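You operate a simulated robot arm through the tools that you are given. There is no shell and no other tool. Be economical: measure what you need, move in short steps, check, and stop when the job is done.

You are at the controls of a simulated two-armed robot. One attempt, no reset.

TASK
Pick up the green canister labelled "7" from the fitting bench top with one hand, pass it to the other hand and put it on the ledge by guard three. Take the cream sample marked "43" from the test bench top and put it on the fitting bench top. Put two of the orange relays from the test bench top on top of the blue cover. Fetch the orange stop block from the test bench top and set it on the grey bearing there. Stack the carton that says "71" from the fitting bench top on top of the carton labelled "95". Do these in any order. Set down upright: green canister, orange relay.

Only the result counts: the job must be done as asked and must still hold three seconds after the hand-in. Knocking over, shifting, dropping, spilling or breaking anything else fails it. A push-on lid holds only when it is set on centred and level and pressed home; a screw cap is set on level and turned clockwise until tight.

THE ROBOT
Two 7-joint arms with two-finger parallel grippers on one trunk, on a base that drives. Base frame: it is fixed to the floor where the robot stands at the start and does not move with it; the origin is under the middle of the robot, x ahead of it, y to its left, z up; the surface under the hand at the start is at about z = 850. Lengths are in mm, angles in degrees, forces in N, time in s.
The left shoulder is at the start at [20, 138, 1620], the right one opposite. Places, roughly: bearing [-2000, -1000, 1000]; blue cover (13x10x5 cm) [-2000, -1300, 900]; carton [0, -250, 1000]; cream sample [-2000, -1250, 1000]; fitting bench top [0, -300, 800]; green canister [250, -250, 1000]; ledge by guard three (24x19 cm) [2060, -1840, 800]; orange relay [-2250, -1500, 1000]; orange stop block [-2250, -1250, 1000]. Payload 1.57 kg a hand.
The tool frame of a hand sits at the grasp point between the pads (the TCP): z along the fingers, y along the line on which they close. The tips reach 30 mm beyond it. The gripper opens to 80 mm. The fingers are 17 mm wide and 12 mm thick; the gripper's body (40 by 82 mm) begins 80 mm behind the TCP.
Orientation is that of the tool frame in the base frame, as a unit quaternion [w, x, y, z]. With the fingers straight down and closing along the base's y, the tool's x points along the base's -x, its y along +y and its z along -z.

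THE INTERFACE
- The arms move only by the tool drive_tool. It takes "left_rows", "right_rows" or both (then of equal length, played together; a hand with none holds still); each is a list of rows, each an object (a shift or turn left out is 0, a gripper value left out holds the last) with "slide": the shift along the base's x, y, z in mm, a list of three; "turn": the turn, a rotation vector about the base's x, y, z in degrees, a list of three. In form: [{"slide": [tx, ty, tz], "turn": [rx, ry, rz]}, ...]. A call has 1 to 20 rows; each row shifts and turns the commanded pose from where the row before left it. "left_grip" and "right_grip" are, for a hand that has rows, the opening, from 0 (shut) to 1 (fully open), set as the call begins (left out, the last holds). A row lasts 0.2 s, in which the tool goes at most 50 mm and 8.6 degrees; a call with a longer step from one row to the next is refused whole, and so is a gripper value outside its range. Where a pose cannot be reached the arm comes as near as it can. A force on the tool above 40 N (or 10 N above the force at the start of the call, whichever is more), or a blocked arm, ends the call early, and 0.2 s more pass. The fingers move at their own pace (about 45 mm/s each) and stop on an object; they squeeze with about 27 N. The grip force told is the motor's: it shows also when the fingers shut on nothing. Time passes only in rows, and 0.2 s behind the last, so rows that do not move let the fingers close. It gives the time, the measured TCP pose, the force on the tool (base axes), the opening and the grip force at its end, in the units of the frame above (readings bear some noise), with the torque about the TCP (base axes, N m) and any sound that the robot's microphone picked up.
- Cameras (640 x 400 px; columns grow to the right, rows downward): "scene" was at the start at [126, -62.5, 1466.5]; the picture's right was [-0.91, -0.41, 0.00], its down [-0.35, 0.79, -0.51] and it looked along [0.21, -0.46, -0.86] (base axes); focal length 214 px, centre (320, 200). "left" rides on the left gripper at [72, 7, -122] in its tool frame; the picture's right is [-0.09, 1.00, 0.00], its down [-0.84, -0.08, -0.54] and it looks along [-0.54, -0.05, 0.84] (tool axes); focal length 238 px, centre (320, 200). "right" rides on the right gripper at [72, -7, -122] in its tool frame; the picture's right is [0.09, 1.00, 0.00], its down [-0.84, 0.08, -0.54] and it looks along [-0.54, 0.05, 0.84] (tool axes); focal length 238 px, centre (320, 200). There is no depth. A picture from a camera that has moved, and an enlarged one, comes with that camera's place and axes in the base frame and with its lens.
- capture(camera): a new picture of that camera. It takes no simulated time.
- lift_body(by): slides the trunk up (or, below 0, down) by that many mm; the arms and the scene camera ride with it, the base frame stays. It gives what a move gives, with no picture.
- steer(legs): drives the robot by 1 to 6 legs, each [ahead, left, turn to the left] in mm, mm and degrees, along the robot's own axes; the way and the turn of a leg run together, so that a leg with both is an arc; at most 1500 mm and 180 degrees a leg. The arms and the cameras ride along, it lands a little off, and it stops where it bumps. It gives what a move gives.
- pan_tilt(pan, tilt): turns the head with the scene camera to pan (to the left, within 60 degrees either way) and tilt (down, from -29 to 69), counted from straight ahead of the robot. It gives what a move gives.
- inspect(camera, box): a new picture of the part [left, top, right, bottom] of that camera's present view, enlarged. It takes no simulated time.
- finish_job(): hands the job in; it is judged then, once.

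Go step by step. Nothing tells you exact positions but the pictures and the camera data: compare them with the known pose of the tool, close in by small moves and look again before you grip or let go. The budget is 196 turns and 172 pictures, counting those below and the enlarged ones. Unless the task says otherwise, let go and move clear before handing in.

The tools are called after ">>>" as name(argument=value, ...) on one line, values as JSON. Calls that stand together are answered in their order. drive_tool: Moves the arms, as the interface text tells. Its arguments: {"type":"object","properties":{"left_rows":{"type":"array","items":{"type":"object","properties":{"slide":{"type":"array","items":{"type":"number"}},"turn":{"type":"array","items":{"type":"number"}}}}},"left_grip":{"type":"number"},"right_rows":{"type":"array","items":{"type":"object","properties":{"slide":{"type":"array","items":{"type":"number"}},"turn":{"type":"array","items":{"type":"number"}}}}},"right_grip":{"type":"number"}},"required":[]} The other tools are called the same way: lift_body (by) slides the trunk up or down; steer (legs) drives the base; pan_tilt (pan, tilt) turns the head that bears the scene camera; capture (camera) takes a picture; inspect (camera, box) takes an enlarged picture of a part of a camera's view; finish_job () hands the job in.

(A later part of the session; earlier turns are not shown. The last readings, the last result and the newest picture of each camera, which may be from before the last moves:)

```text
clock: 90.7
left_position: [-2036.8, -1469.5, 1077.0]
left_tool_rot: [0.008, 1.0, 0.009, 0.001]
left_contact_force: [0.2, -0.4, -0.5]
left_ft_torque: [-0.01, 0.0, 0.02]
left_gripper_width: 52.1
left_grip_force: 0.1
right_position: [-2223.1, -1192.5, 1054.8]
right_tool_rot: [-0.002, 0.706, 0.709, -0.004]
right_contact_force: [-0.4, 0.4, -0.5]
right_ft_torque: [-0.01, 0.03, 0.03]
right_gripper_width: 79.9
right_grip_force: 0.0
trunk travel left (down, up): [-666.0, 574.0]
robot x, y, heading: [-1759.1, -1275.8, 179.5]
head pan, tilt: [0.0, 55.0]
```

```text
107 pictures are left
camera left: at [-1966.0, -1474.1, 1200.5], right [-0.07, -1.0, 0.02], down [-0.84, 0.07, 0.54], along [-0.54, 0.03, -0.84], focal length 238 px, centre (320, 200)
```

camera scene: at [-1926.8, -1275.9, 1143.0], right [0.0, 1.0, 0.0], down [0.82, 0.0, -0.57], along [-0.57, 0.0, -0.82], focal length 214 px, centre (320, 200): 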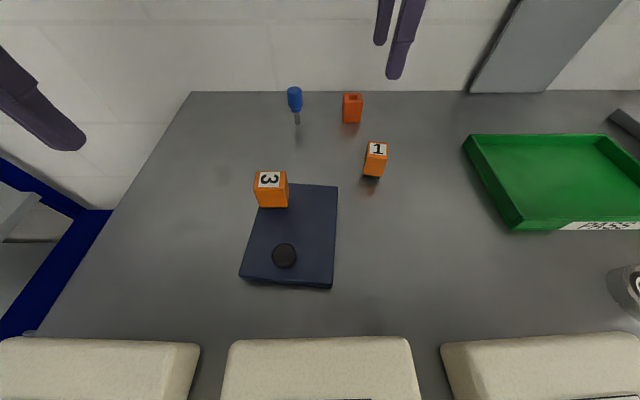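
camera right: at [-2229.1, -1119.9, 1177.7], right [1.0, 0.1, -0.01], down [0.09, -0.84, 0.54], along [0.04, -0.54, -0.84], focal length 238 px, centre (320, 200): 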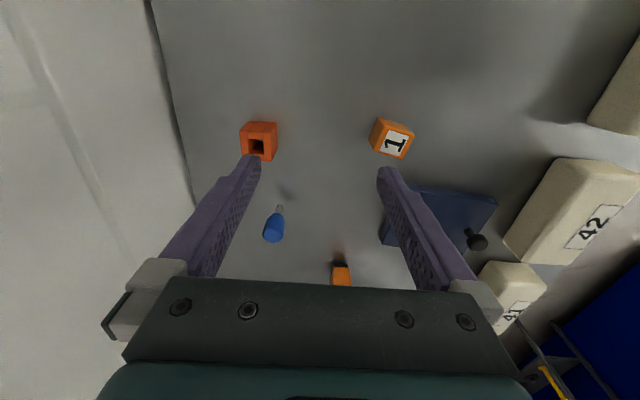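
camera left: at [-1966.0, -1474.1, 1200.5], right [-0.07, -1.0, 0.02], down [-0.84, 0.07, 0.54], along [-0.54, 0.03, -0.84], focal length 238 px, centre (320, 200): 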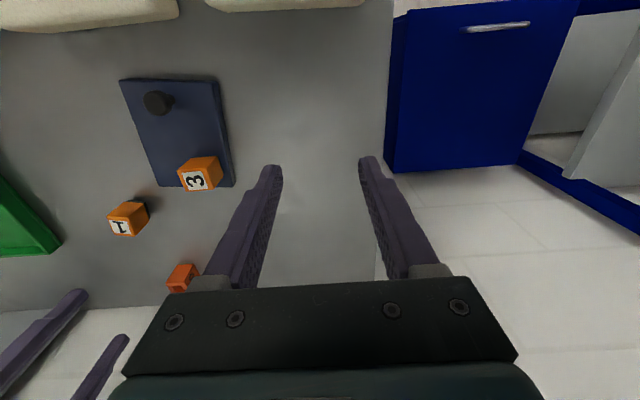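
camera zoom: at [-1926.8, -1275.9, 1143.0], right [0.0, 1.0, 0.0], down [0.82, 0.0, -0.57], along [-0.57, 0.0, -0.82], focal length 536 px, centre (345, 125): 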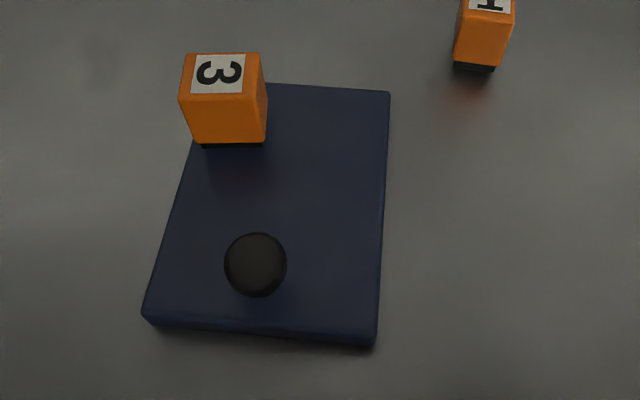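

The cover slid about 9 mm toward +y (a pressed fingertip dragged it); relay 3 stands fully on it. I'll grip relay 1 higher so the tips don't touch, and can nudge the cover back later. Moving the right hand over relay 1.

>>> drive_tool(right_rows=[{"slide": [25, 0, 0], "turn": [0, 0, -5]}, {"slide": [25, 0, 0], "turn": [0, 0, -5]}, {"slide": [22, -1, 0]}, {"slide": [0, 0, -30]}, {"slide": [0, 0, -20]}, {}])

>>> capture(camera="right")

```text
clock: 92.1
left_position: [-2037.2, -1468.4, 1079.0]
left_tool_rot: [0.008, 1.0, 0.009, 0.001]
left_contact_force: [-0.3, 0.0, -0.2]
left_ft_torque: [0.04, 0.01, -0.01]
left_gripper_width: 51.9
left_grip_force: 0.0
right_position: [-2149.1, -1194.2, 1004.3]
right_tool_rot: [-0.002, 0.766, 0.643, -0.004]
right_contact_force: [-1.0, -0.5, 0.2]
right_ft_torque: [-0.02, -0.02, -0.02]
right_gripper_width: 79.8
right_grip_force: 0.1
trunk travel left (down, up): [-666.0, 574.0]
robot x, y, heading: [-1753.3, -1274.8, 179.6]
head pan, tilt: [0.0, 55.0]
```

```text
106 pictures are left
camera right: at [-2143.4, -1121.8, 1126.3], right [1.0, -0.08, -0.01], down [-0.06, -0.84, 0.54], along [-0.05, -0.54, -0.84], focal length 238 px, centre (320, 200)
```

right: 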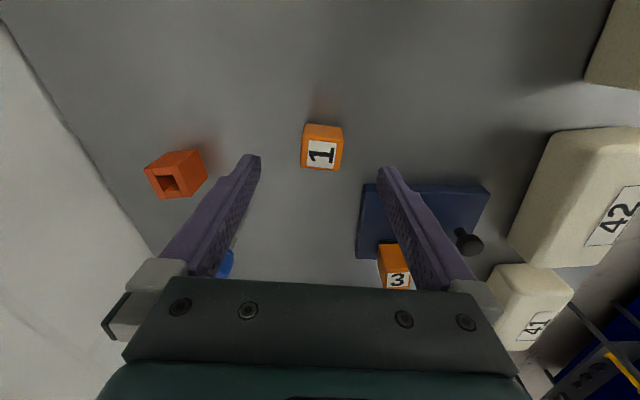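

Aligned on relay 1. Descending to z≈938 and gripping.

>>> drive_tool(right_rows=[{"slide": [-1, 0, -30]}, {"slide": [0, 0, -22]}, {"slide": [0, 0, -13]}, {}])

>>> drive_tool(right_rows=[{}, {}, {}, {}, {}, {}, {}, {}], right_grip=0)

>>> drive_tool(right_rows=[{"slide": [0, 0, 3]}, {"slide": [0, 0, 4]}, {"slide": [0, 0, 6]}, {"slide": [0, 0, 8]}, {"slide": [0, 0, 8]}, {"slide": [0, 0, 8]}, {"slide": [0, 0, 8]}, {"slide": [0, 0, 8]}, {"slide": [0, 0, 8]}, {"slide": [0, 0, 5]}, {}])

>>> capture(camera="right")

```text
clock: 93.1
left_position: [-2037.3, -1468.5, 1077.6]
left_tool_rot: [0.007, 1.0, 0.009, 0.001]
left_contact_force: [-0.6, -0.6, -0.3]
left_ft_torque: [0.02, -0.03, -0.01]
left_gripper_width: 52.1
left_grip_force: 0.1
right_position: [-2150.3, -1195.2, 939.2]
right_tool_rot: [-0.003, 0.765, 0.644, -0.003]
right_contact_force: [0.1, -0.6, -1.2]
right_ft_torque: [0.03, -0.03, -0.02]
right_gripper_width: 80.0
right_grip_force: 0.0
trunk travel left (down, up): [-666.0, 574.0]
robot x, y, heading: [-1754.6, -1277.4, 179.5]
head pan, tilt: [0.0, 55.0]
```

```text
clock: 94.9
left_position: [-2037.5, -1468.1, 1078.1]
left_tool_rot: [0.009, 1.0, 0.008, 0.0]
left_contact_force: [0.1, -0.6, -0.1]
left_ft_torque: [0.01, -0.01, -0.01]
left_gripper_width: 52.0
left_grip_force: 0.2
right_position: [-2149.3, -1196.2, 939.4]
right_tool_rot: [-0.003, 0.765, 0.644, -0.004]
right_contact_force: [1.2, 0.8, -0.1]
right_ft_torque: [-0.02, 0.0, -0.02]
right_gripper_width: 33.3
right_grip_force: 27.1
trunk travel left (down, up): [-666.0, 574.0]
robot x, y, heading: [-1755.1, -1274.5, 179.9]
head pan, tilt: [0.0, 55.0]
```

```text
clock: 97.3
left_position: [-2037.7, -1469.5, 1078.8]
left_tool_rot: [0.008, 1.0, 0.009, 0.001]
left_contact_force: [0.4, -0.4, -0.2]
left_ft_torque: [0.0, -0.02, -0.01]
left_gripper_width: 51.9
left_grip_force: 0.0
right_position: [-2150.8, -1192.1, 1009.0]
right_tool_rot: [-0.003, 0.765, 0.645, -0.004]
right_contact_force: [0.3, 0.2, -0.7]
right_ft_torque: [0.04, -0.01, 0.0]
right_gripper_width: 33.4
right_grip_force: 27.0
trunk travel left (down, up): [-666.0, 574.0]
robot x, y, heading: [-1755.7, -1276.8, 179.6]
head pan, tilt: [0.0, 55.0]
```

```text
105 pictures are left
camera right: at [-2144.9, -1120.6, 1130.3], right [1.0, -0.08, -0.01], down [-0.06, -0.84, 0.54], along [-0.05, -0.54, -0.84], focal length 238 px, centre (320, 200)
```

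right: 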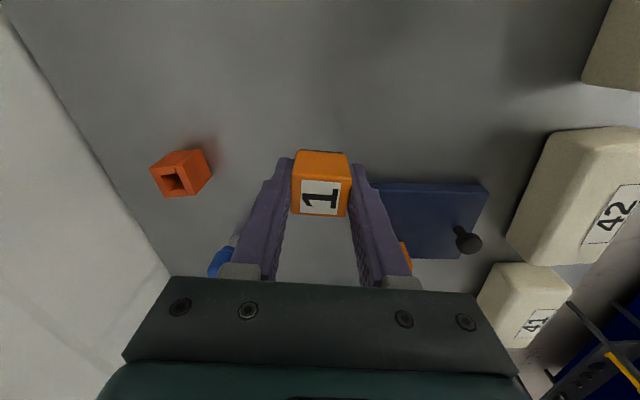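

Relay 1 held. Carrying it to the free right-hand part of the cover (≈(-2078,-1284)).

>>> drive_tool(right_rows=[{"slide": [5, -6, 0]}, {"slide": [10, -13, 0], "turn": [0, 0, 2.5]}, {"slide": [12, -16, 0], "turn": [0, 0, 2.5]}, {"slide": [12, -16, 0]}, {"slide": [12, -15, 0]}, {"slide": [11, -13, 0]}, {"slide": [8, -9, 0]}, {"slide": [3, -4, 0]}, {}])

>>> capture(camera="scene")

>>> capture(camera="right")

```text
clock: 99.3
left_position: [-2038.3, -1469.1, 1077.1]
left_tool_rot: [0.008, 1.0, 0.009, 0.001]
left_contact_force: [-0.3, 0.0, 0.7]
left_ft_torque: [-0.01, -0.01, 0.02]
left_gripper_width: 52.0
left_grip_force: 0.0
right_position: [-2079.0, -1285.4, 1007.2]
right_tool_rot: [-0.002, 0.736, 0.677, -0.004]
right_contact_force: [-0.1, -1.6, -1.0]
right_ft_torque: [-0.01, 0.0, -0.02]
right_gripper_width: 33.3
right_grip_force: 26.9
trunk travel left (down, up): [-666.0, 574.0]
robot x, y, heading: [-1755.0, -1274.9, 179.7]
head pan, tilt: [0.0, 55.0]
```

```text
104 pictures are left
camera scene: at [-1926.9, -1275.8, 1143.0], right [0.0, 1.0, 0.0], down [0.82, 0.0, -0.57], along [-0.57, 0.0, -0.82], focal length 214 px, centre (320, 200)
```

scene: 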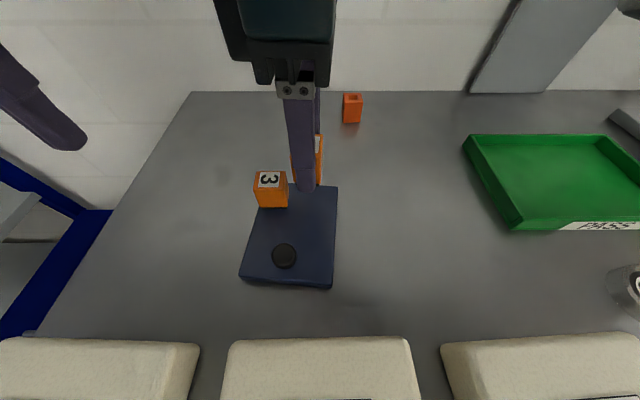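

```text
103 pictures are left
camera right: at [-2079.0, -1212.7, 1129.2], right [1.0, 0.01, -0.01], down [0.01, -0.84, 0.54], along [0.0, -0.54, -0.84], focal length 238 px, centre (320, 200)
```

right: 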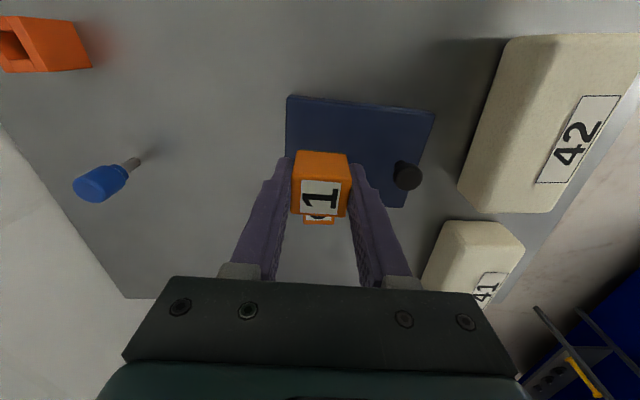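

Well placed. Lowering.

>>> drive_tool(right_rows=[{"slide": [0, 1, -8]}, {"slide": [0, 0, -12]}, {"slide": [0, 0, -12]}, {"slide": [0, 0, -8]}, {"slide": [0, 0, -4]}, {}])

>>> drive_tool(right_rows=[{"slide": [0, 0, -2]}, {"slide": [0, 0, -1.5]}, {}])

```text
clock: 100.7
left_position: [-2038.6, -1469.9, 1078.6]
left_tool_rot: [0.009, 1.0, 0.009, 0.0]
left_contact_force: [0.5, 0.2, -0.5]
left_ft_torque: [0.01, 0.0, -0.02]
left_gripper_width: 51.9
left_grip_force: 0.0
right_position: [-2078.3, -1284.2, 962.1]
right_tool_rot: [-0.002, 0.736, 0.677, -0.003]
right_contact_force: [0.9, -0.4, -0.1]
right_ft_torque: [0.01, -0.01, 0.07]
right_gripper_width: 33.4
right_grip_force: 27.2
trunk travel left (down, up): [-666.0, 574.0]
robot x, y, heading: [-1752.3, -1276.3, 179.8]
head pan, tilt: [0.0, 55.0]
```

```text
clock: 101.5
left_position: [-2039.3, -1469.3, 1077.5]
left_tool_rot: [0.008, 1.0, 0.008, 0.001]
left_contact_force: [0.7, -0.4, 0.5]
left_ft_torque: [0.04, -0.02, 0.01]
left_gripper_width: 52.0
left_grip_force: 0.0
right_position: [-2078.3, -1285.0, 959.9]
right_tool_rot: [-0.002, 0.736, 0.677, -0.003]
right_contact_force: [0.6, 0.6, -0.7]
right_ft_torque: [-0.04, 0.0, -0.03]
right_gripper_width: 33.1
right_grip_force: 27.6
trunk travel left (down, up): [-666.0, 574.0]
robot x, y, heading: [-1753.0, -1277.0, 179.8]
head pan, tilt: [0.0, 55.0]
```

>>> drive_tool(right_rows=[{"slide": [0, 0, -1.5]}, {"slide": [0, 0, -1]}, {}])

>>> inspect(camera="scene", box=[220, 130, 400, 300])

```text
clock: 102.3
left_position: [-2038.4, -1469.0, 1078.0]
left_tool_rot: [0.008, 1.0, 0.009, 0.001]
left_contact_force: [0.0, -0.3, 0.0]
left_ft_torque: [-0.03, 0.0, 0.01]
left_gripper_width: 52.0
left_grip_force: 0.1
right_position: [-2078.7, -1284.9, 955.7]
right_tool_rot: [-0.002, 0.736, 0.677, -0.003]
right_contact_force: [1.5, 1.4, 5.1]
right_ft_torque: [0.03, -0.11, 0.06]
right_gripper_width: 32.9
right_grip_force: 26.7
trunk travel left (down, up): [-666.0, 574.0]
robot x, y, heading: [-1756.4, -1276.5, 179.7]
head pan, tilt: [0.0, 55.0]
```

```text
2.35 times, centred on (310, 215) of scene
camera zoom: at [-1927.0, -1275.6, 1143.1], right [0.0, 1.0, 0.0], down [0.82, 0.0, -0.57], along [-0.57, 0.0, -0.82], focal length 505 px, centre (344, 165)
```

zoom: 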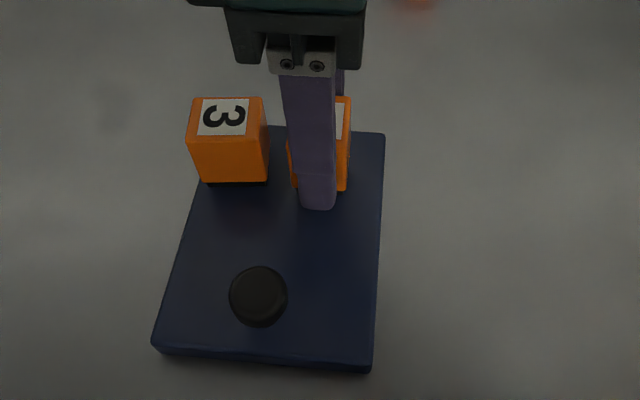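

Light contact (5 N). Opening and lifting off.

>>> drive_tool(right_rows=[{}, {}, {}, {}], right_grip=0.7)

>>> drive_tool(right_rows=[{"slide": [0, 0, 5]}, {"slide": [0, 0, 15]}, {"slide": [0, 0, 30]}, {"slide": [0, 0, 35]}, {"slide": [0, 0, 35]}, {"slide": [0, 40, 0]}, {"slide": [0, 40, 0]}, {"slide": [0, 40, 0]}])

>>> inspect(camera="scene", box=[220, 130, 400, 300])

```text
clock: 103.3
left_position: [-2038.4, -1468.9, 1079.6]
left_tool_rot: [0.008, 1.0, 0.009, 0.001]
left_contact_force: [0.5, 0.3, -0.6]
left_ft_torque: [0.03, 0.02, 0.02]
left_gripper_width: 51.7
left_grip_force: 0.0
right_position: [-2077.8, -1284.8, 956.1]
right_tool_rot: [-0.003, 0.736, 0.676, -0.003]
right_contact_force: [-0.6, -0.1, 0.8]
right_ft_torque: [-0.02, 0.01, 0.04]
right_gripper_width: 56.0
right_grip_force: 0.0
trunk travel left (down, up): [-666.0, 574.0]
robot x, y, heading: [-1754.8, -1276.3, 180.0]
head pan, tilt: [0.0, 55.0]
```

```text
clock: 105.1
left_position: [-2036.8, -1469.1, 1078.4]
left_tool_rot: [0.007, 1.0, 0.008, 0.002]
left_contact_force: [-0.6, -0.6, 0.3]
left_ft_torque: [0.0, -0.02, 0.01]
left_gripper_width: 52.0
left_grip_force: 0.1
right_position: [-2076.5, -1166.8, 1078.1]
right_tool_rot: [-0.002, 0.736, 0.677, -0.003]
right_contact_force: [-0.1, -0.1, -0.8]
right_ft_torque: [0.0, 0.0, -0.03]
right_gripper_width: 56.2
right_grip_force: 0.0
trunk travel left (down, up): [-666.0, 574.0]
robot x, y, heading: [-1751.5, -1275.3, 179.8]
head pan, tilt: [0.0, 55.0]
```

```text
2.35 times, centred on (310, 215) of scene
camera zoom: at [-1926.9, -1275.7, 1143.0], right [0.0, 1.0, 0.0], down [0.82, 0.0, -0.57], along [-0.57, 0.0, -0.82], focal length 505 px, centre (344, 165)
```

zoom: 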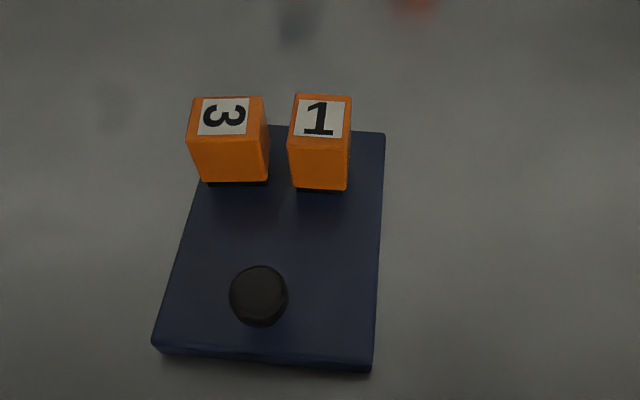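

Both relays stand upright on the cover. Now I'll nudge the cover back about 9 mm with the closed right fingertips at its side edge.

>>> drive_tool(right_rows=[{"slide": [12, -20, -20]}, {"slide": [12, -20, -20]}, {"slide": [0, -15, -30]}, {"slide": [0, 0, -30]}, {"slide": [0, 0, -25]}, {"slide": [0, 0, -17]}, {}], right_grip=0)

>>> capture(camera="right")

>>> inspect(camera="scene", box=[220, 130, 400, 300])

```text
clock: 106.7
left_position: [-2038.7, -1469.6, 1077.8]
left_tool_rot: [0.007, 1.0, 0.008, 0.001]
left_contact_force: [-0.4, -0.2, 0.1]
left_ft_torque: [0.01, -0.02, 0.0]
left_gripper_width: 52.1
left_grip_force: 0.1
right_position: [-2053.0, -1220.3, 934.5]
right_tool_rot: [-0.003, 0.736, 0.677, -0.004]
right_contact_force: [0.8, -0.7, 0.3]
right_ft_torque: [-0.04, 0.01, 0.03]
right_gripper_width: 0.1
right_grip_force: 22.0
trunk travel left (down, up): [-666.0, 574.0]
robot x, y, heading: [-1748.8, -1277.7, 179.8]
head pan, tilt: [0.0, 55.0]
```

```text
100 pictures are left
camera right: at [-2053.3, -1147.6, 1056.2], right [1.0, 0.01, -0.01], down [0.01, -0.84, 0.54], along [0.0, -0.54, -0.84], focal length 238 px, centre (320, 200)
```

right: 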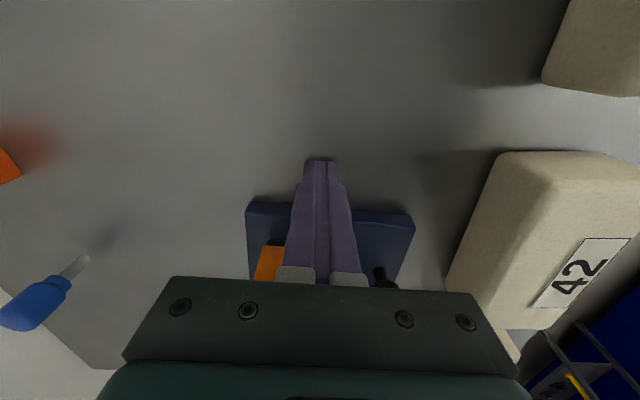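

```text
2.35 times, centred on (310, 215) of scene
camera zoom: at [-1926.9, -1275.8, 1143.0], right [0.0, 1.0, 0.0], down [0.82, 0.0, -0.57], along [-0.57, 0.0, -0.82], focal length 505 px, centre (344, 165)
```

zoom: 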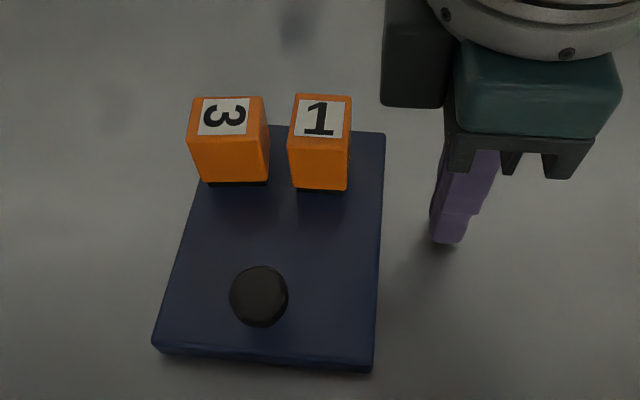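

Beside the edge. Pushing slowly.

>>> drive_tool(right_rows=[{"slide": [0, -8, 0]}, {"slide": [0, -8, 0]}, {"slide": [0, -6, 0]}, {"slide": [0, -3, 0]}, {"slide": [0, -2, 0]}, {"slide": [0, -2, 0]}, {"slide": [0, -2, 0]}, {"slide": [0, -2, 0]}, {"slide": [0, -1.5, 0]}, {"slide": [0, -1.5, 0]}, {}])

>>> inspect(camera="scene", box=[220, 130, 400, 300])

```text
clock: 109.1
left_position: [-2038.6, -1468.3, 1077.8]
left_tool_rot: [0.008, 1.0, 0.008, 0.001]
left_contact_force: [0.0, 0.5, -0.3]
left_ft_torque: [0.01, -0.03, -0.04]
left_gripper_width: 52.0
left_grip_force: 0.1
right_position: [-2054.2, -1257.1, 934.4]
right_tool_rot: [-0.002, 0.736, 0.677, -0.004]
right_contact_force: [0.0, 0.8, -0.1]
right_ft_torque: [0.02, 0.0, -0.03]
right_gripper_width: 0.2
right_grip_force: 21.1
trunk travel left (down, up): [-666.0, 574.0]
robot x, y, heading: [-1751.6, -1278.2, 179.7]
head pan, tilt: [0.0, 55.0]
```

```text
2.35 times, centred on (310, 215) of scene
camera zoom: at [-1926.9, -1275.7, 1143.0], right [0.0, 1.0, 0.0], down [0.82, 0.0, -0.57], along [-0.57, 0.0, -0.82], focal length 505 px, centre (344, 165)
```

zoom: 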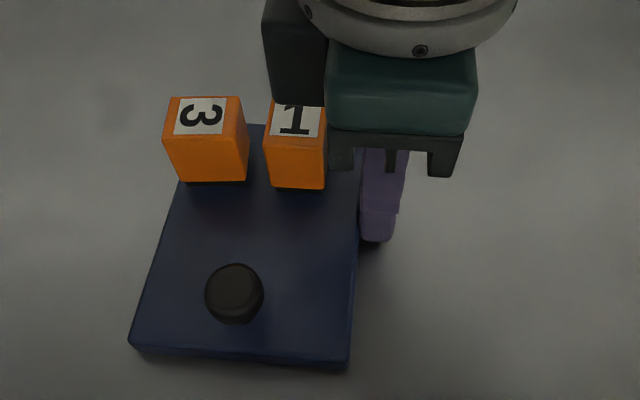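

Cover is back within a millimetre or so. Now raise, turn the right hand to close along y (camera toward the robot), and approach the stop block.

>>> drive_tool(right_rows=[{"slide": [0, 12, 0]}, {"slide": [0, 15, 10]}, {"slide": [0, 0, 40]}, {"slide": [0, 0, 40]}, {"slide": [0, 0, 40]}, {"slide": [-15, 1, 0], "turn": [0, 0, -8.5]}, {"slide": [-15, 1, 0], "turn": [0, 0, -8.5]}, {"slide": [-15, 1, 0], "turn": [0, 0, -8.5]}, {"slide": [-15, 1, 0], "turn": [0, 0, -8.5]}, {"slide": [-15, 1, 0], "turn": [0, 0, -8.5]}, {"slide": [-15, 1, 0], "turn": [0, 0, -8.5]}, {"slide": [-15, 1, 0], "turn": [0, 0, -8.5]}, {"slide": [-15, 1, 0], "turn": [0, 0, -8.5]}, {"slide": [-15, 1, 0], "turn": [0, 0, -8.5]}, {"slide": [-15, 1, 0], "turn": [0, 0, -8.5]}, {}], right_grip=0)

>>> drive_tool(right_rows=[{"slide": [-20, 2, 0]}, {"slide": [-20, 2, 0]}, {"slide": [-20, 2, 0]}, {"slide": [-20, 2, 0]}, {}], right_grip=1)

>>> capture(camera="right")

>>> capture(camera="scene")

```text
clock: 112.5
left_position: [-2038.1, -1469.6, 1077.5]
left_tool_rot: [0.008, 1.0, 0.009, 0.001]
left_contact_force: [-1.5, -0.1, -0.1]
left_ft_torque: [0.02, 0.01, -0.01]
left_gripper_width: 52.1
left_grip_force: 0.0
right_position: [-2203.1, -1219.4, 1064.6]
right_tool_rot: [-0.005, 1.0, 0.0, -0.001]
right_contact_force: [-0.4, 0.4, 0.3]
right_ft_torque: [0.0, 0.01, -0.03]
right_gripper_width: 0.1
right_grip_force: 21.2
trunk travel left (down, up): [-666.0, 574.0]
robot x, y, heading: [-1754.9, -1277.1, 179.8]
head pan, tilt: [0.0, 55.0]
```

```text
clock: 113.7
left_position: [-2038.6, -1469.2, 1077.2]
left_tool_rot: [0.008, 1.0, 0.008, 0.001]
left_contact_force: [0.0, -0.2, 1.1]
left_ft_torque: [-0.03, -0.05, 0.0]
left_gripper_width: 51.8
left_grip_force: 0.0
right_position: [-2220.5, -1196.5, 1067.2]
right_tool_rot: [-0.004, 1.0, 0.002, -0.002]
right_contact_force: [-0.1, 0.1, -0.5]
right_ft_torque: [0.02, 0.01, -0.02]
right_gripper_width: 79.8
right_grip_force: 0.1
right hand out of reach, approached as far as the arm can: row 1, 2, 3, 4
trunk travel left (down, up): [-666.0, 574.0]
robot x, y, heading: [-1755.4, -1274.2, 179.6]
head pan, tilt: [0.0, 55.0]
```

```text
97 pictures are left
camera right: at [-2148.5, -1189.3, 1188.9], right [0.1, -1.0, -0.01], down [-0.84, -0.09, 0.54], along [-0.54, -0.04, -0.84], focal length 238 px, centre (320, 200)
```

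right: 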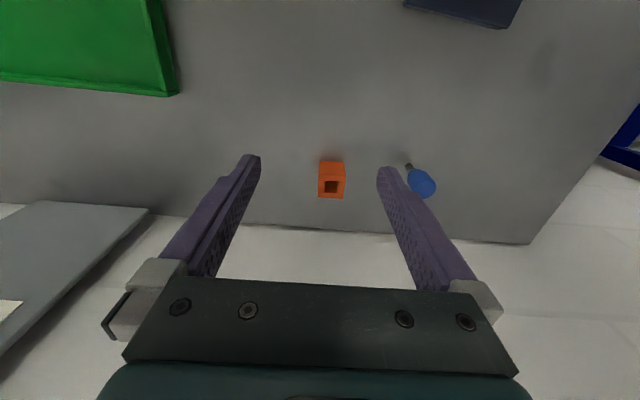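

```text
96 pictures are left
camera scene: at [-1926.9, -1275.8, 1143.0], right [0.0, 1.0, 0.0], down [0.82, 0.0, -0.57], along [-0.57, 0.0, -0.82], focal length 214 px, centre (320, 200)
```

scene: 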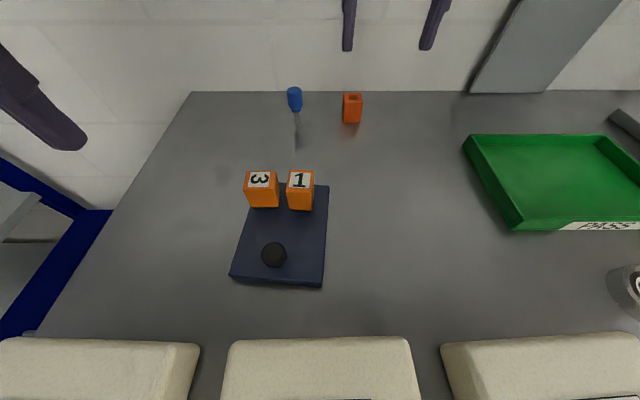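

The limit is radial from the shoulder. I'll lower the trunk 100 mm (hands raised meanwhile) and tilt the right fingers 25° forward to gain reach.

>>> drive_tool(left_rows=[{"slide": [0, 0, 30]}, {"slide": [0, 0, 30]}, {"slide": [0, 0, 30]}, {}], right_rows=[{"slide": [10, 0, 20]}, {"slide": [10, 0, 20]}, {"slide": [0, 0, 20]}, {}])

>>> lift_body(by=-100)

>>> drive_tool(right_rows=[{"slide": [-5, -3, 0], "turn": [0, 5, 0]}, {"slide": [-10, -3, 0], "turn": [0, 5, 0]}, {"slide": [-15, -3, 0], "turn": [0, 5, 0]}, {"slide": [-15, -3, 0], "turn": [0, 5, 0]}, {"slide": [-15, -2, 0], "turn": [0, 5, 0]}, {"slide": [-10, 0, 0]}, {}])

>>> capture(camera="right")

>>> capture(camera="scene")

```text
clock: 114.7
left_position: [-2016.5, -1481.7, 1135.3]
left_tool_rot: [0.052, 0.996, 0.008, 0.071]
left_contact_force: [-0.5, -0.6, 0.5]
left_ft_torque: [0.03, -0.09, 0.01]
left_gripper_width: 51.9
left_grip_force: 0.0
right_position: [-2200.2, -1195.9, 1125.8]
right_tool_rot: [-0.004, 1.0, 0.003, -0.001]
right_contact_force: [-1.6, 0.7, -0.1]
right_ft_torque: [-0.01, -0.01, -0.02]
right_gripper_width: 79.9
right_grip_force: 0.0
trunk travel left (down, up): [-666.0, 574.0]
robot x, y, heading: [-1755.8, -1276.2, 179.6]
head pan, tilt: [0.0, 55.0]
stopped in row 4 (left hand): the arm was blocked; the commanded pose is now the measured one
```

```text
clock: 116.0
left_position: [-2018.3, -1482.1, 1035.8]
left_tool_rot: [0.052, 0.996, 0.006, 0.07]
left_contact_force: [-0.8, -0.1, -0.1]
left_ft_torque: [0.01, -0.04, -0.04]
left_gripper_width: 52.2
left_grip_force: 0.1
right_position: [-2200.7, -1195.7, 1027.3]
right_tool_rot: [-0.005, 1.0, 0.002, 0.0]
right_contact_force: [-0.5, 0.3, 0.2]
right_ft_torque: [0.01, -0.01, -0.04]
right_gripper_width: 79.7
right_grip_force: 0.1
trunk travel left (down, up): [-566.0, 674.0]
robot x, y, heading: [-1753.2, -1274.6, 179.4]
head pan, tilt: [0.0, 55.0]
```

```text
clock: 117.6
left_position: [-2018.8, -1482.6, 1034.3]
left_tool_rot: [0.052, 0.996, 0.006, 0.07]
left_contact_force: [0.4, 0.1, 0.9]
left_ft_torque: [-0.02, 0.0, 0.01]
left_gripper_width: 52.1
left_grip_force: 0.0
right_position: [-2269.2, -1211.4, 1026.1]
right_tool_rot: [-0.006, 0.976, 0.001, -0.217]
right_contact_force: [-0.3, 0.1, -0.2]
right_ft_torque: [0.0, -0.01, 0.0]
right_gripper_width: 80.0
right_grip_force: 0.0
trunk travel left (down, up): [-566.0, 674.0]
robot x, y, heading: [-1753.0, -1274.9, 179.4]
head pan, tilt: [0.0, 55.0]
```

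```text
95 pictures are left
camera right: at [-2152.7, -1205.1, 1106.6], right [0.08, -1.0, -0.05], down [-0.53, -0.09, 0.85], along [-0.85, -0.04, -0.53], focal length 238 px, centre (320, 200)
```

right: 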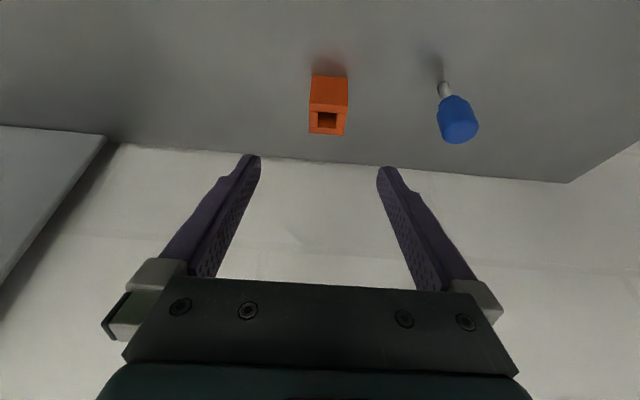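

```text
94 pictures are left
camera scene: at [-1926.9, -1275.8, 1043.0], right [0.0, 1.0, 0.0], down [0.82, 0.0, -0.57], along [-0.57, 0.0, -0.82], focal length 214 px, centre (320, 200)
```

scene: 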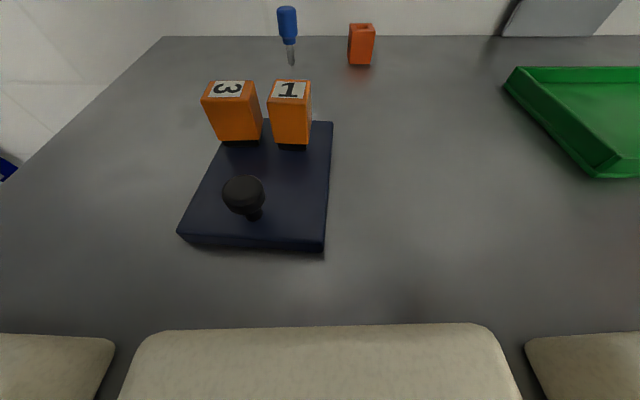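

Block estimated at (-2287,-1211). Descending with the tilted hand around it.

>>> drive_tool(right_rows=[{"slide": [-7, 0, -25]}, {"slide": [-7, 0, -25]}, {"slide": [0, 0, -15]}, {}])

>>> capture(camera="right")

>>> inspect(camera="scene", box=[240, 0, 440, 110])

```text
clock: 118.6
left_position: [-2017.4, -1481.7, 1035.2]
left_tool_rot: [0.052, 0.996, 0.007, 0.07]
left_contact_force: [0.6, -0.2, 0.3]
left_ft_torque: [0.01, 0.0, -0.01]
left_gripper_width: 51.9
left_grip_force: 0.1
right_position: [-2284.3, -1211.1, 960.7]
right_tool_rot: [-0.004, 0.976, 0.001, -0.217]
right_contact_force: [1.2, 0.0, -0.6]
right_ft_torque: [-0.01, -0.01, 0.01]
right_gripper_width: 80.0
right_grip_force: 0.0
trunk travel left (down, up): [-566.0, 674.0]
robot x, y, heading: [-1751.6, -1273.8, 179.8]
head pan, tilt: [0.0, 55.0]
```

```text
93 pictures are left
camera right: at [-2167.8, -1204.8, 1040.9], right [0.08, -1.0, -0.05], down [-0.53, -0.09, 0.84], along [-0.85, -0.04, -0.53], focal length 238 px, centre (320, 200)
```

right: 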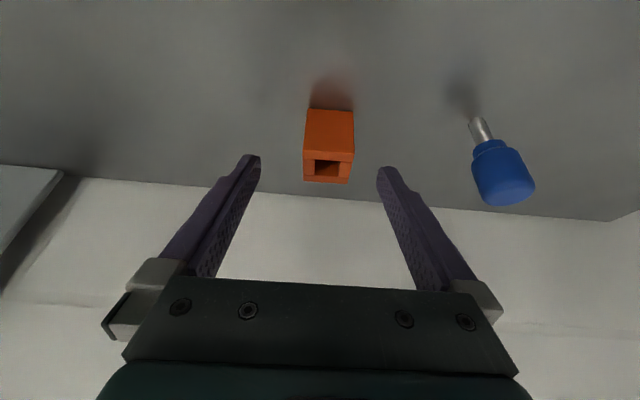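

```text
3.20 times, centred on (340, 55) of scene
camera zoom: at [-1926.9, -1275.8, 1043.0], right [0.0, 1.0, 0.0], down [0.82, 0.0, -0.57], along [-0.57, 0.0, -0.82], focal length 686 px, centre (256, 664)
```

zoom: 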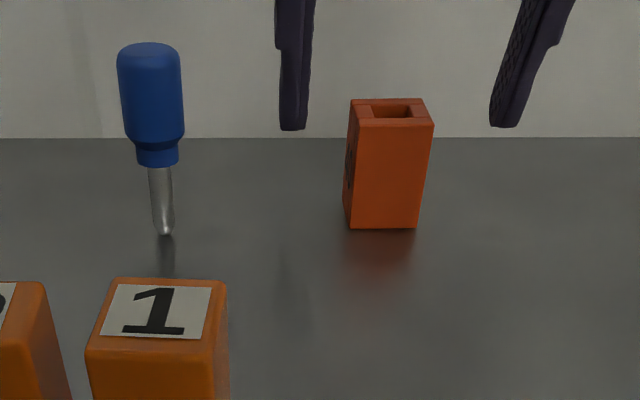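

Block sits between the fingers. Last descent and grip.

>>> drive_tool(right_rows=[{"slide": [0, 0, -12]}, {"slide": [0, 0, -9]}, {}])

>>> drive_tool(right_rows=[{}, {}, {}, {}, {}, {}, {}, {}], right_grip=0)

>>> drive_tool(right_rows=[{"slide": [0, 0, 3]}, {"slide": [0, 0, 4]}, {"slide": [0, 0, 6]}, {"slide": [0, 0, 8]}, {"slide": [0, 0, 8]}, {"slide": [2, 0, 8]}, {"slide": [5, 0, 8]}, {"slide": [8, 0, 8]}, {"slide": [8, 0, 8]}, {"slide": [8, 0, 8]}, {}])

>>> capture(camera="right")

```text
clock: 119.4
left_position: [-2017.1, -1482.1, 1034.8]
left_tool_rot: [0.052, 0.996, 0.007, 0.07]
left_contact_force: [-0.2, -0.1, 0.1]
left_ft_torque: [-0.01, 0.0, -0.02]
left_gripper_width: 52.2
left_grip_force: 0.1
right_position: [-2282.9, -1210.8, 939.7]
right_tool_rot: [-0.004, 0.976, 0.0, -0.217]
right_contact_force: [-0.2, -0.9, 1.0]
right_ft_torque: [0.02, 0.0, 0.01]
right_gripper_width: 80.0
right_grip_force: 0.0
trunk travel left (down, up): [-566.0, 674.0]
robot x, y, heading: [-1750.6, -1272.9, 179.5]
head pan, tilt: [0.0, 55.0]
```

```text
clock: 121.2
left_position: [-2017.0, -1481.7, 1034.9]
left_tool_rot: [0.052, 0.996, 0.007, 0.07]
left_contact_force: [-1.4, -0.5, 0.0]
left_ft_torque: [0.02, -0.01, 0.0]
left_gripper_width: 52.2
left_grip_force: 0.1
right_position: [-2283.1, -1211.4, 939.7]
right_tool_rot: [-0.004, 0.976, 0.001, -0.217]
right_contact_force: [1.3, -0.9, 2.5]
right_ft_torque: [-0.09, 0.0, 0.0]
right_gripper_width: 31.1
right_grip_force: 26.6
trunk travel left (down, up): [-566.0, 674.0]
robot x, y, heading: [-1753.4, -1274.5, 179.6]
head pan, tilt: [0.0, 55.0]
```

```text
clock: 123.6
left_position: [-2017.6, -1481.7, 1034.5]
left_tool_rot: [0.053, 0.996, 0.007, 0.07]
left_contact_force: [0.3, -0.2, 0.1]
left_ft_torque: [0.0, 0.01, -0.01]
left_gripper_width: 51.8
left_grip_force: 0.1
right_position: [-2251.8, -1209.9, 1010.0]
right_tool_rot: [-0.005, 0.976, 0.0, -0.217]
right_contact_force: [0.8, -0.4, -0.5]
right_ft_torque: [0.04, 0.02, 0.04]
right_gripper_width: 31.3
right_grip_force: 27.1
trunk travel left (down, up): [-566.0, 674.0]
robot x, y, heading: [-1756.4, -1277.9, 180.1]
head pan, tilt: [0.0, 55.0]
```

```text
91 pictures are left
camera right: at [-2135.9, -1204.1, 1089.8], right [0.08, -1.0, -0.05], down [-0.53, -0.09, 0.84], along [-0.84, -0.04, -0.53], focal length 238 px, centre (320, 200)
```

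right: 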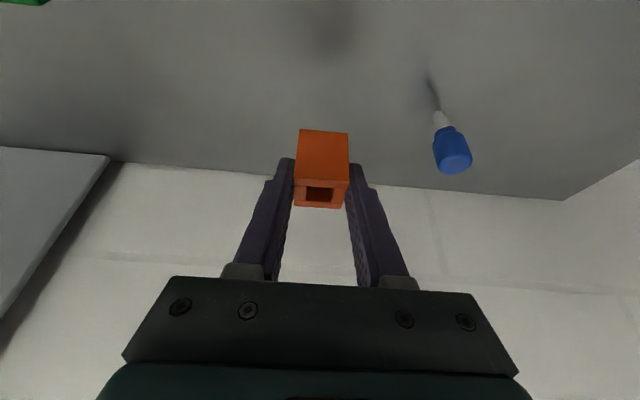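

Stop block held. Raise the trunk, pull the hand in, and shift the base right toward the bearing.

>>> lift_body(by=150)

>>> drive_tool(right_rows=[{"slide": [8, 0, 0]}, {"slide": [15, 0, 0]}, {"slide": [20, 0, 0]}, {"slide": [20, 0, 0]}, {"slide": [20, 0, 0]}, {"slide": [20, 0, 0]}, {"slide": [20, 5, 0]}, {"slide": [20, 5, 0]}, {"slide": [20, 5, 0]}, {"slide": [20, 5, 0]}, {"slide": [20, 0, 0]}, {"slide": [15, 0, 0]}, {"slide": [8, 0, 0]}, {}])

>>> steer(legs=[[0, -215, 0]])

>>> capture(camera="scene")

>>> capture(camera="right")

```text
clock: 125.4
left_position: [-2018.1, -1482.0, 1184.5]
left_tool_rot: [0.052, 0.996, 0.007, 0.071]
left_contact_force: [-0.6, -0.4, -0.3]
left_ft_torque: [0.03, -0.02, -0.04]
left_gripper_width: 52.0
left_grip_force: 0.0
right_position: [-2251.6, -1211.1, 1159.5]
right_tool_rot: [-0.005, 0.976, 0.002, -0.217]
right_contact_force: [0.8, 0.5, -0.9]
right_ft_torque: [0.04, 0.02, 0.0]
right_gripper_width: 30.9
right_grip_force: 26.6
trunk travel left (down, up): [-716.0, 524.0]
robot x, y, heading: [-1754.2, -1276.1, 179.9]
head pan, tilt: [0.0, 55.0]
```

```text
clock: 128.4
left_position: [-2018.4, -1482.7, 1184.6]
left_tool_rot: [0.053, 0.996, 0.006, 0.07]
left_contact_force: [0.0, 0.4, 0.7]
left_ft_torque: [0.02, 0.03, 0.03]
left_gripper_width: 52.2
left_grip_force: 0.1
right_position: [-2026.3, -1191.4, 1160.1]
right_tool_rot: [-0.004, 0.976, 0.001, -0.217]
right_contact_force: [0.4, -0.4, -0.6]
right_ft_torque: [0.01, 0.0, 0.0]
right_gripper_width: 31.4
right_grip_force: 26.6
trunk travel left (down, up): [-716.0, 524.0]
robot x, y, heading: [-1752.7, -1272.5, 179.6]
head pan, tilt: [0.0, 55.0]
```

```text
clock: 130.1
left_position: [-2016.6, -1266.1, 1184.3]
left_tool_rot: [0.053, 0.996, 0.009, 0.07]
left_contact_force: [-0.1, -0.4, 0.0]
left_ft_torque: [0.0, 0.0, 0.0]
left_gripper_width: 52.2
left_grip_force: 0.0
right_position: [-2025.6, -974.6, 1160.0]
right_tool_rot: [-0.004, 0.976, 0.003, -0.218]
right_contact_force: [0.1, -0.6, -0.5]
right_ft_torque: [0.0, 0.04, 0.02]
right_gripper_width: 31.4
right_grip_force: 26.8
trunk travel left (down, up): [-716.0, 524.0]
robot x, y, heading: [-1752.4, -1057.9, 179.7]
head pan, tilt: [0.0, 55.0]
```

```text
90 pictures are left
camera scene: at [-1926.4, -1059.1, 1193.0], right [0.0, 1.0, 0.0], down [0.82, 0.0, -0.57], along [-0.57, 0.0, -0.82], focal length 214 px, centre (320, 200)
```

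scene: 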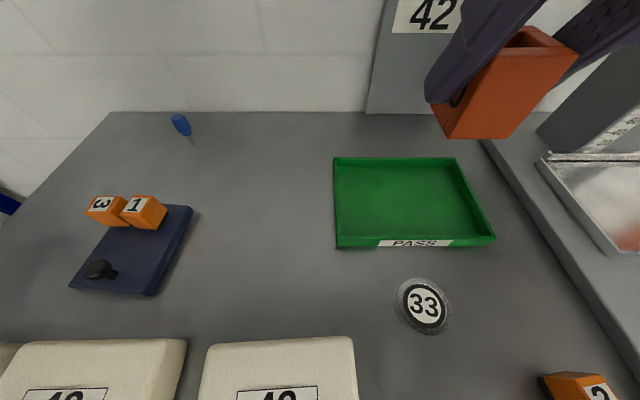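

```text
89 pictures are left
camera right: at [-1910.0, -968.5, 1239.8], right [0.09, -0.99, -0.05], down [-0.53, -0.09, 0.84], along [-0.84, -0.05, -0.53], focal length 238 px, centre (320, 200)
```

right: 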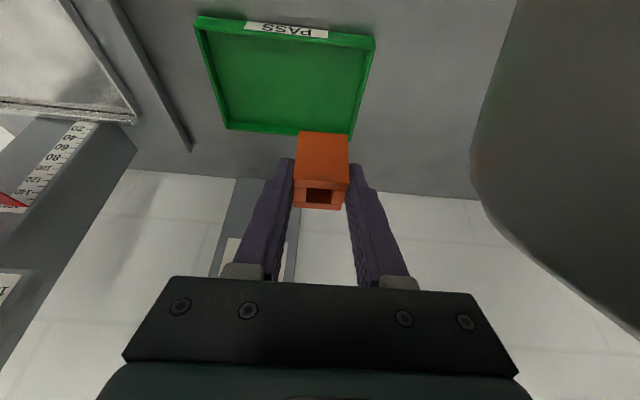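

Zooming on the bearing.

>>> inspect(camera="scene", box=[380, 260, 470, 350])

```text
4.44 times, centred on (425, 305) of scene
camera zoom: at [-1926.4, -1059.1, 1193.0], right [0.0, 1.0, 0.0], down [0.82, 0.0, -0.57], along [-0.57, 0.0, -0.82], focal length 953 px, centre (-147, -267)
```

zoom: 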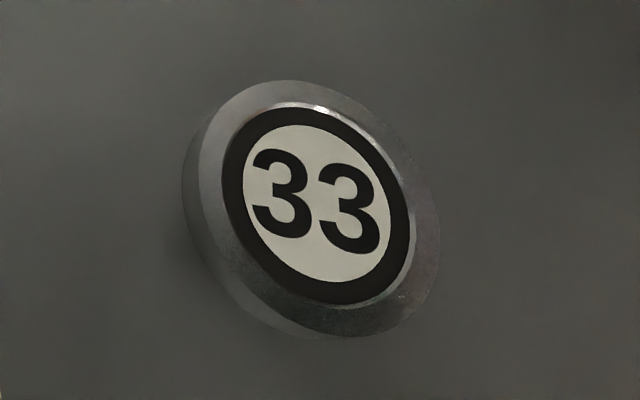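

Bearing centre ≈(-1969,-937), diameter ~62. Carrying the block above it.

>>> drive_tool(right_rows=[{"slide": [6, 4, 0]}, {"slide": [12, 8, -5]}, {"slide": [14, 9, -12]}, {"slide": [14, 9, -18]}, {"slide": [10, 6, -20]}, {"slide": [5, 2, -20]}, {"slide": [0, 0, -20]}, {"slide": [0, 0, -20]}, {"slide": [0, 0, -15]}, {"slide": [0, 0, -8]}, {}])

>>> capture(camera="scene")

>>> capture(camera="right")

```text
clock: 131.2
left_position: [-2017.0, -1265.7, 1183.6]
left_tool_rot: [0.053, 0.996, 0.01, 0.072]
left_contact_force: [-0.2, 0.2, -0.2]
left_ft_torque: [-0.01, -0.07, -0.01]
left_gripper_width: 52.1
left_grip_force: 0.0
right_position: [-2019.1, -965.8, 1119.7]
right_tool_rot: [-0.012, 0.975, 0.0, -0.222]
right_contact_force: [-3.6, 27.1, 7.8]
right_ft_torque: [-2.83, -0.96, 1.77]
right_gripper_width: 31.4
right_grip_force: 26.6
right hand out of reach, approached as far as the arm can: row 2, 3, 4, 5
trunk travel left (down, up): [-716.0, 524.0]
robot x, y, heading: [-1754.9, -1057.4, 180.1]
head pan, tilt: [0.0, 55.0]
stopped in row 5 (right hand): the force on the tool passed its limit at 59 N (the readings are from after the stop); the commanded pose is now the measured one
```

```text
87 pictures are left
camera scene: at [-1925.6, -1061.7, 1192.0], right [-0.04, 1.0, 0.0], down [0.83, 0.03, -0.56], along [-0.56, -0.02, -0.83], focal length 214 px, centre (320, 200)
```

scene: 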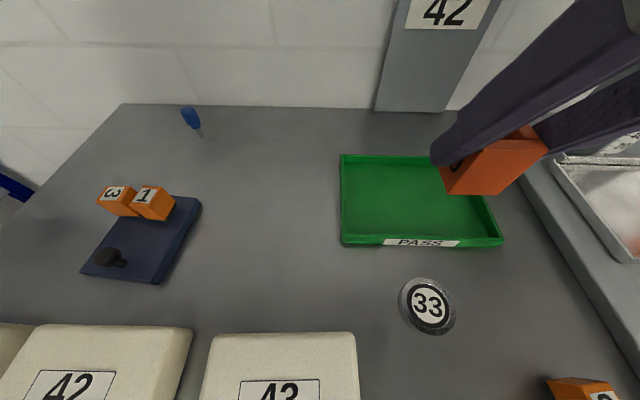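

```text
86 pictures are left
camera right: at [-1901.5, -961.3, 1198.6], right [0.08, -1.0, -0.06], down [-0.52, -0.09, 0.85], along [-0.85, -0.03, -0.53], focal length 238 px, centre (320, 200)
```

right: 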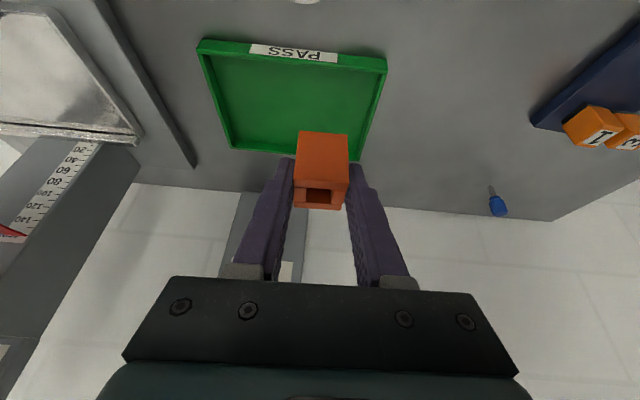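

The wrist bumped my own head. I'll move the hand out a bit, back the base off 120 mm and raise the trunk for room.

>>> drive_tool(right_rows=[{"slide": [-10, 10, 5]}, {"slide": [-15, 15, 5]}, {"slide": [-15, 10, 5]}, {}])

>>> steer(legs=[[-120, 0, 0]])

>>> lift_body(by=120)

>>> pan_tilt(pan=0, tilt=55)

>>> capture(camera="scene")

```text
clock: 132.2
left_position: [-2016.2, -1266.3, 1185.1]
left_tool_rot: [0.052, 0.996, 0.01, 0.071]
left_contact_force: [-0.3, 0.1, -0.1]
left_ft_torque: [0.02, -0.01, 0.03]
left_gripper_width: 52.1
left_grip_force: 0.0
right_position: [-2059.9, -931.9, 1134.1]
right_tool_rot: [-0.009, 0.976, 0.0, -0.219]
right_contact_force: [-1.2, -0.4, -0.5]
right_ft_torque: [0.02, 0.03, 0.01]
right_gripper_width: 31.5
right_grip_force: 27.0
trunk travel left (down, up): [-716.0, 524.0]
robot x, y, heading: [-1756.7, -1057.7, 179.9]
head pan, tilt: [0.0, 55.0]
```

```text
clock: 133.4
left_position: [-1893.1, -1266.6, 1185.5]
left_tool_rot: [0.053, 0.996, 0.011, 0.071]
left_contact_force: [0.0, 0.0, -0.4]
left_ft_torque: [-0.01, -0.01, 0.03]
left_gripper_width: 52.1
left_grip_force: 0.0
right_position: [-1938.1, -932.1, 1134.8]
right_tool_rot: [-0.009, 0.975, 0.001, -0.22]
right_contact_force: [-0.9, -0.1, -1.3]
right_ft_torque: [0.0, 0.02, 0.01]
right_gripper_width: 31.4
right_grip_force: 26.7
trunk travel left (down, up): [-716.0, 524.0]
robot x, y, heading: [-1629.4, -1059.9, -180.0]
head pan, tilt: [0.0, 55.0]
```

```text
clock: 134.9
left_position: [-1894.2, -1266.2, 1304.8]
left_tool_rot: [0.052, 0.996, 0.01, 0.071]
left_contact_force: [-0.2, 0.0, 0.0]
left_ft_torque: [0.02, 0.02, 0.02]
left_gripper_width: 52.1
left_grip_force: 0.0
right_position: [-1938.1, -933.0, 1254.1]
right_tool_rot: [-0.009, 0.975, 0.001, -0.221]
right_contact_force: [-0.1, 0.5, -0.9]
right_ft_torque: [0.0, 0.0, 0.02]
right_gripper_width: 31.3
right_grip_force: 27.3
trunk travel left (down, up): [-836.0, 404.0]
robot x, y, heading: [-1633.4, -1058.9, -179.9]
head pan, tilt: [0.0, 55.0]
```

```text
clock: 135.5
left_position: [-1894.3, -1266.1, 1304.8]
left_tool_rot: [0.053, 0.996, 0.011, 0.071]
left_contact_force: [0.8, -0.7, 0.1]
left_ft_torque: [0.04, -0.01, 0.02]
left_gripper_width: 52.1
left_grip_force: 0.0
right_position: [-1936.5, -931.9, 1254.7]
right_tool_rot: [-0.01, 0.975, 0.001, -0.22]
right_contact_force: [-0.2, -0.7, 0.2]
right_ft_torque: [-0.03, -0.01, 0.01]
right_gripper_width: 31.5
right_grip_force: 27.0
trunk travel left (down, up): [-836.0, 404.0]
robot x, y, heading: [-1630.9, -1056.6, -180.1]
head pan, tilt: [0.0, 55.0]
```

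```text
85 pictures are left
camera scene: at [-1804.9, -1059.1, 1313.0], right [0.0, 1.0, 0.0], down [0.82, 0.0, -0.57], along [-0.57, 0.0, -0.82], focal length 214 px, centre (320, 200)
```

scene: 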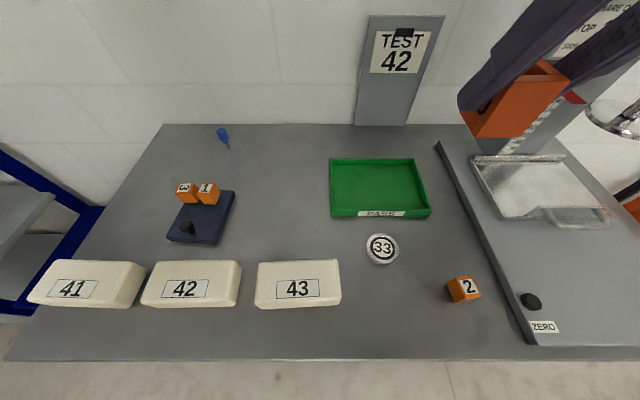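

Bearing confirmed at (-1970,-937). Moving the block over it and lowering in stages.

>>> drive_tool(right_rows=[{"slide": [-7, -1, -5]}, {"slide": [-10, -2, -15]}, {"slide": [-10, -2, -20]}, {"slide": [-2, 0, -25]}, {"slide": [0, 0, -25]}, {"slide": [0, 0, -25]}, {"slide": [0, 0, -25]}, {"slide": [0, 0, -25]}, {"slide": [0, 0, -25]}, {"slide": [0, 0, -25]}, {"slide": [0, 0, -15]}, {"slide": [0, 0, -8]}, {}])

>>> capture(camera="scene")

>>> capture(camera="right")

```text
clock: 138.3
left_position: [-1894.6, -1266.9, 1303.1]
left_tool_rot: [0.053, 0.996, 0.01, 0.071]
left_contact_force: [0.4, -0.1, -0.5]
left_ft_torque: [0.01, -0.01, 0.01]
left_gripper_width: 51.8
left_grip_force: 0.1
right_position: [-1968.5, -937.0, 1015.2]
right_tool_rot: [-0.009, 0.975, 0.001, -0.221]
right_contact_force: [0.4, -0.1, 0.2]
right_ft_torque: [0.03, -0.01, 0.0]
right_gripper_width: 31.3
right_grip_force: 26.9
trunk travel left (down, up): [-836.0, 404.0]
robot x, y, heading: [-1632.9, -1057.3, -180.1]
head pan, tilt: [0.0, 55.0]
```

```text
84 pictures are left
camera scene: at [-1804.9, -1059.1, 1313.0], right [0.0, 1.0, 0.0], down [0.82, 0.0, -0.57], along [-0.57, 0.0, -0.82], focal length 214 px, centre (320, 200)
```

scene: 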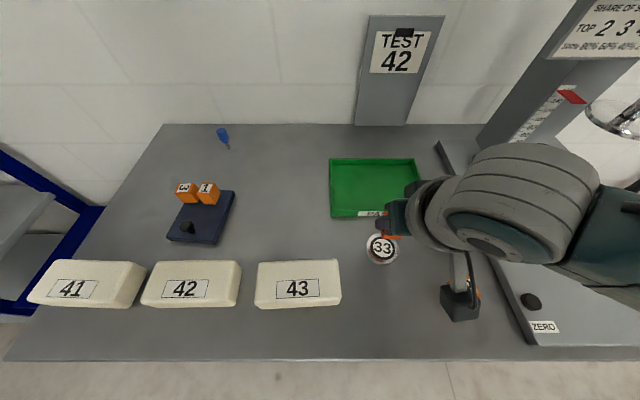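

```text
83 pictures are left
camera right: at [-1851.7, -931.7, 1094.6], right [0.08, -0.99, -0.06], down [-0.52, -0.09, 0.85], along [-0.85, -0.04, -0.53], focal length 238 px, centre (320, 200)
```

right: 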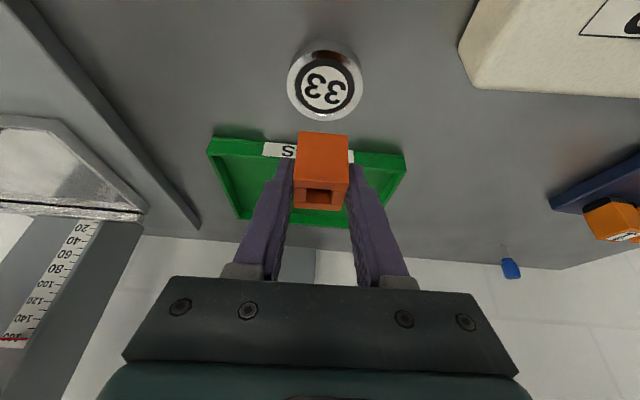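

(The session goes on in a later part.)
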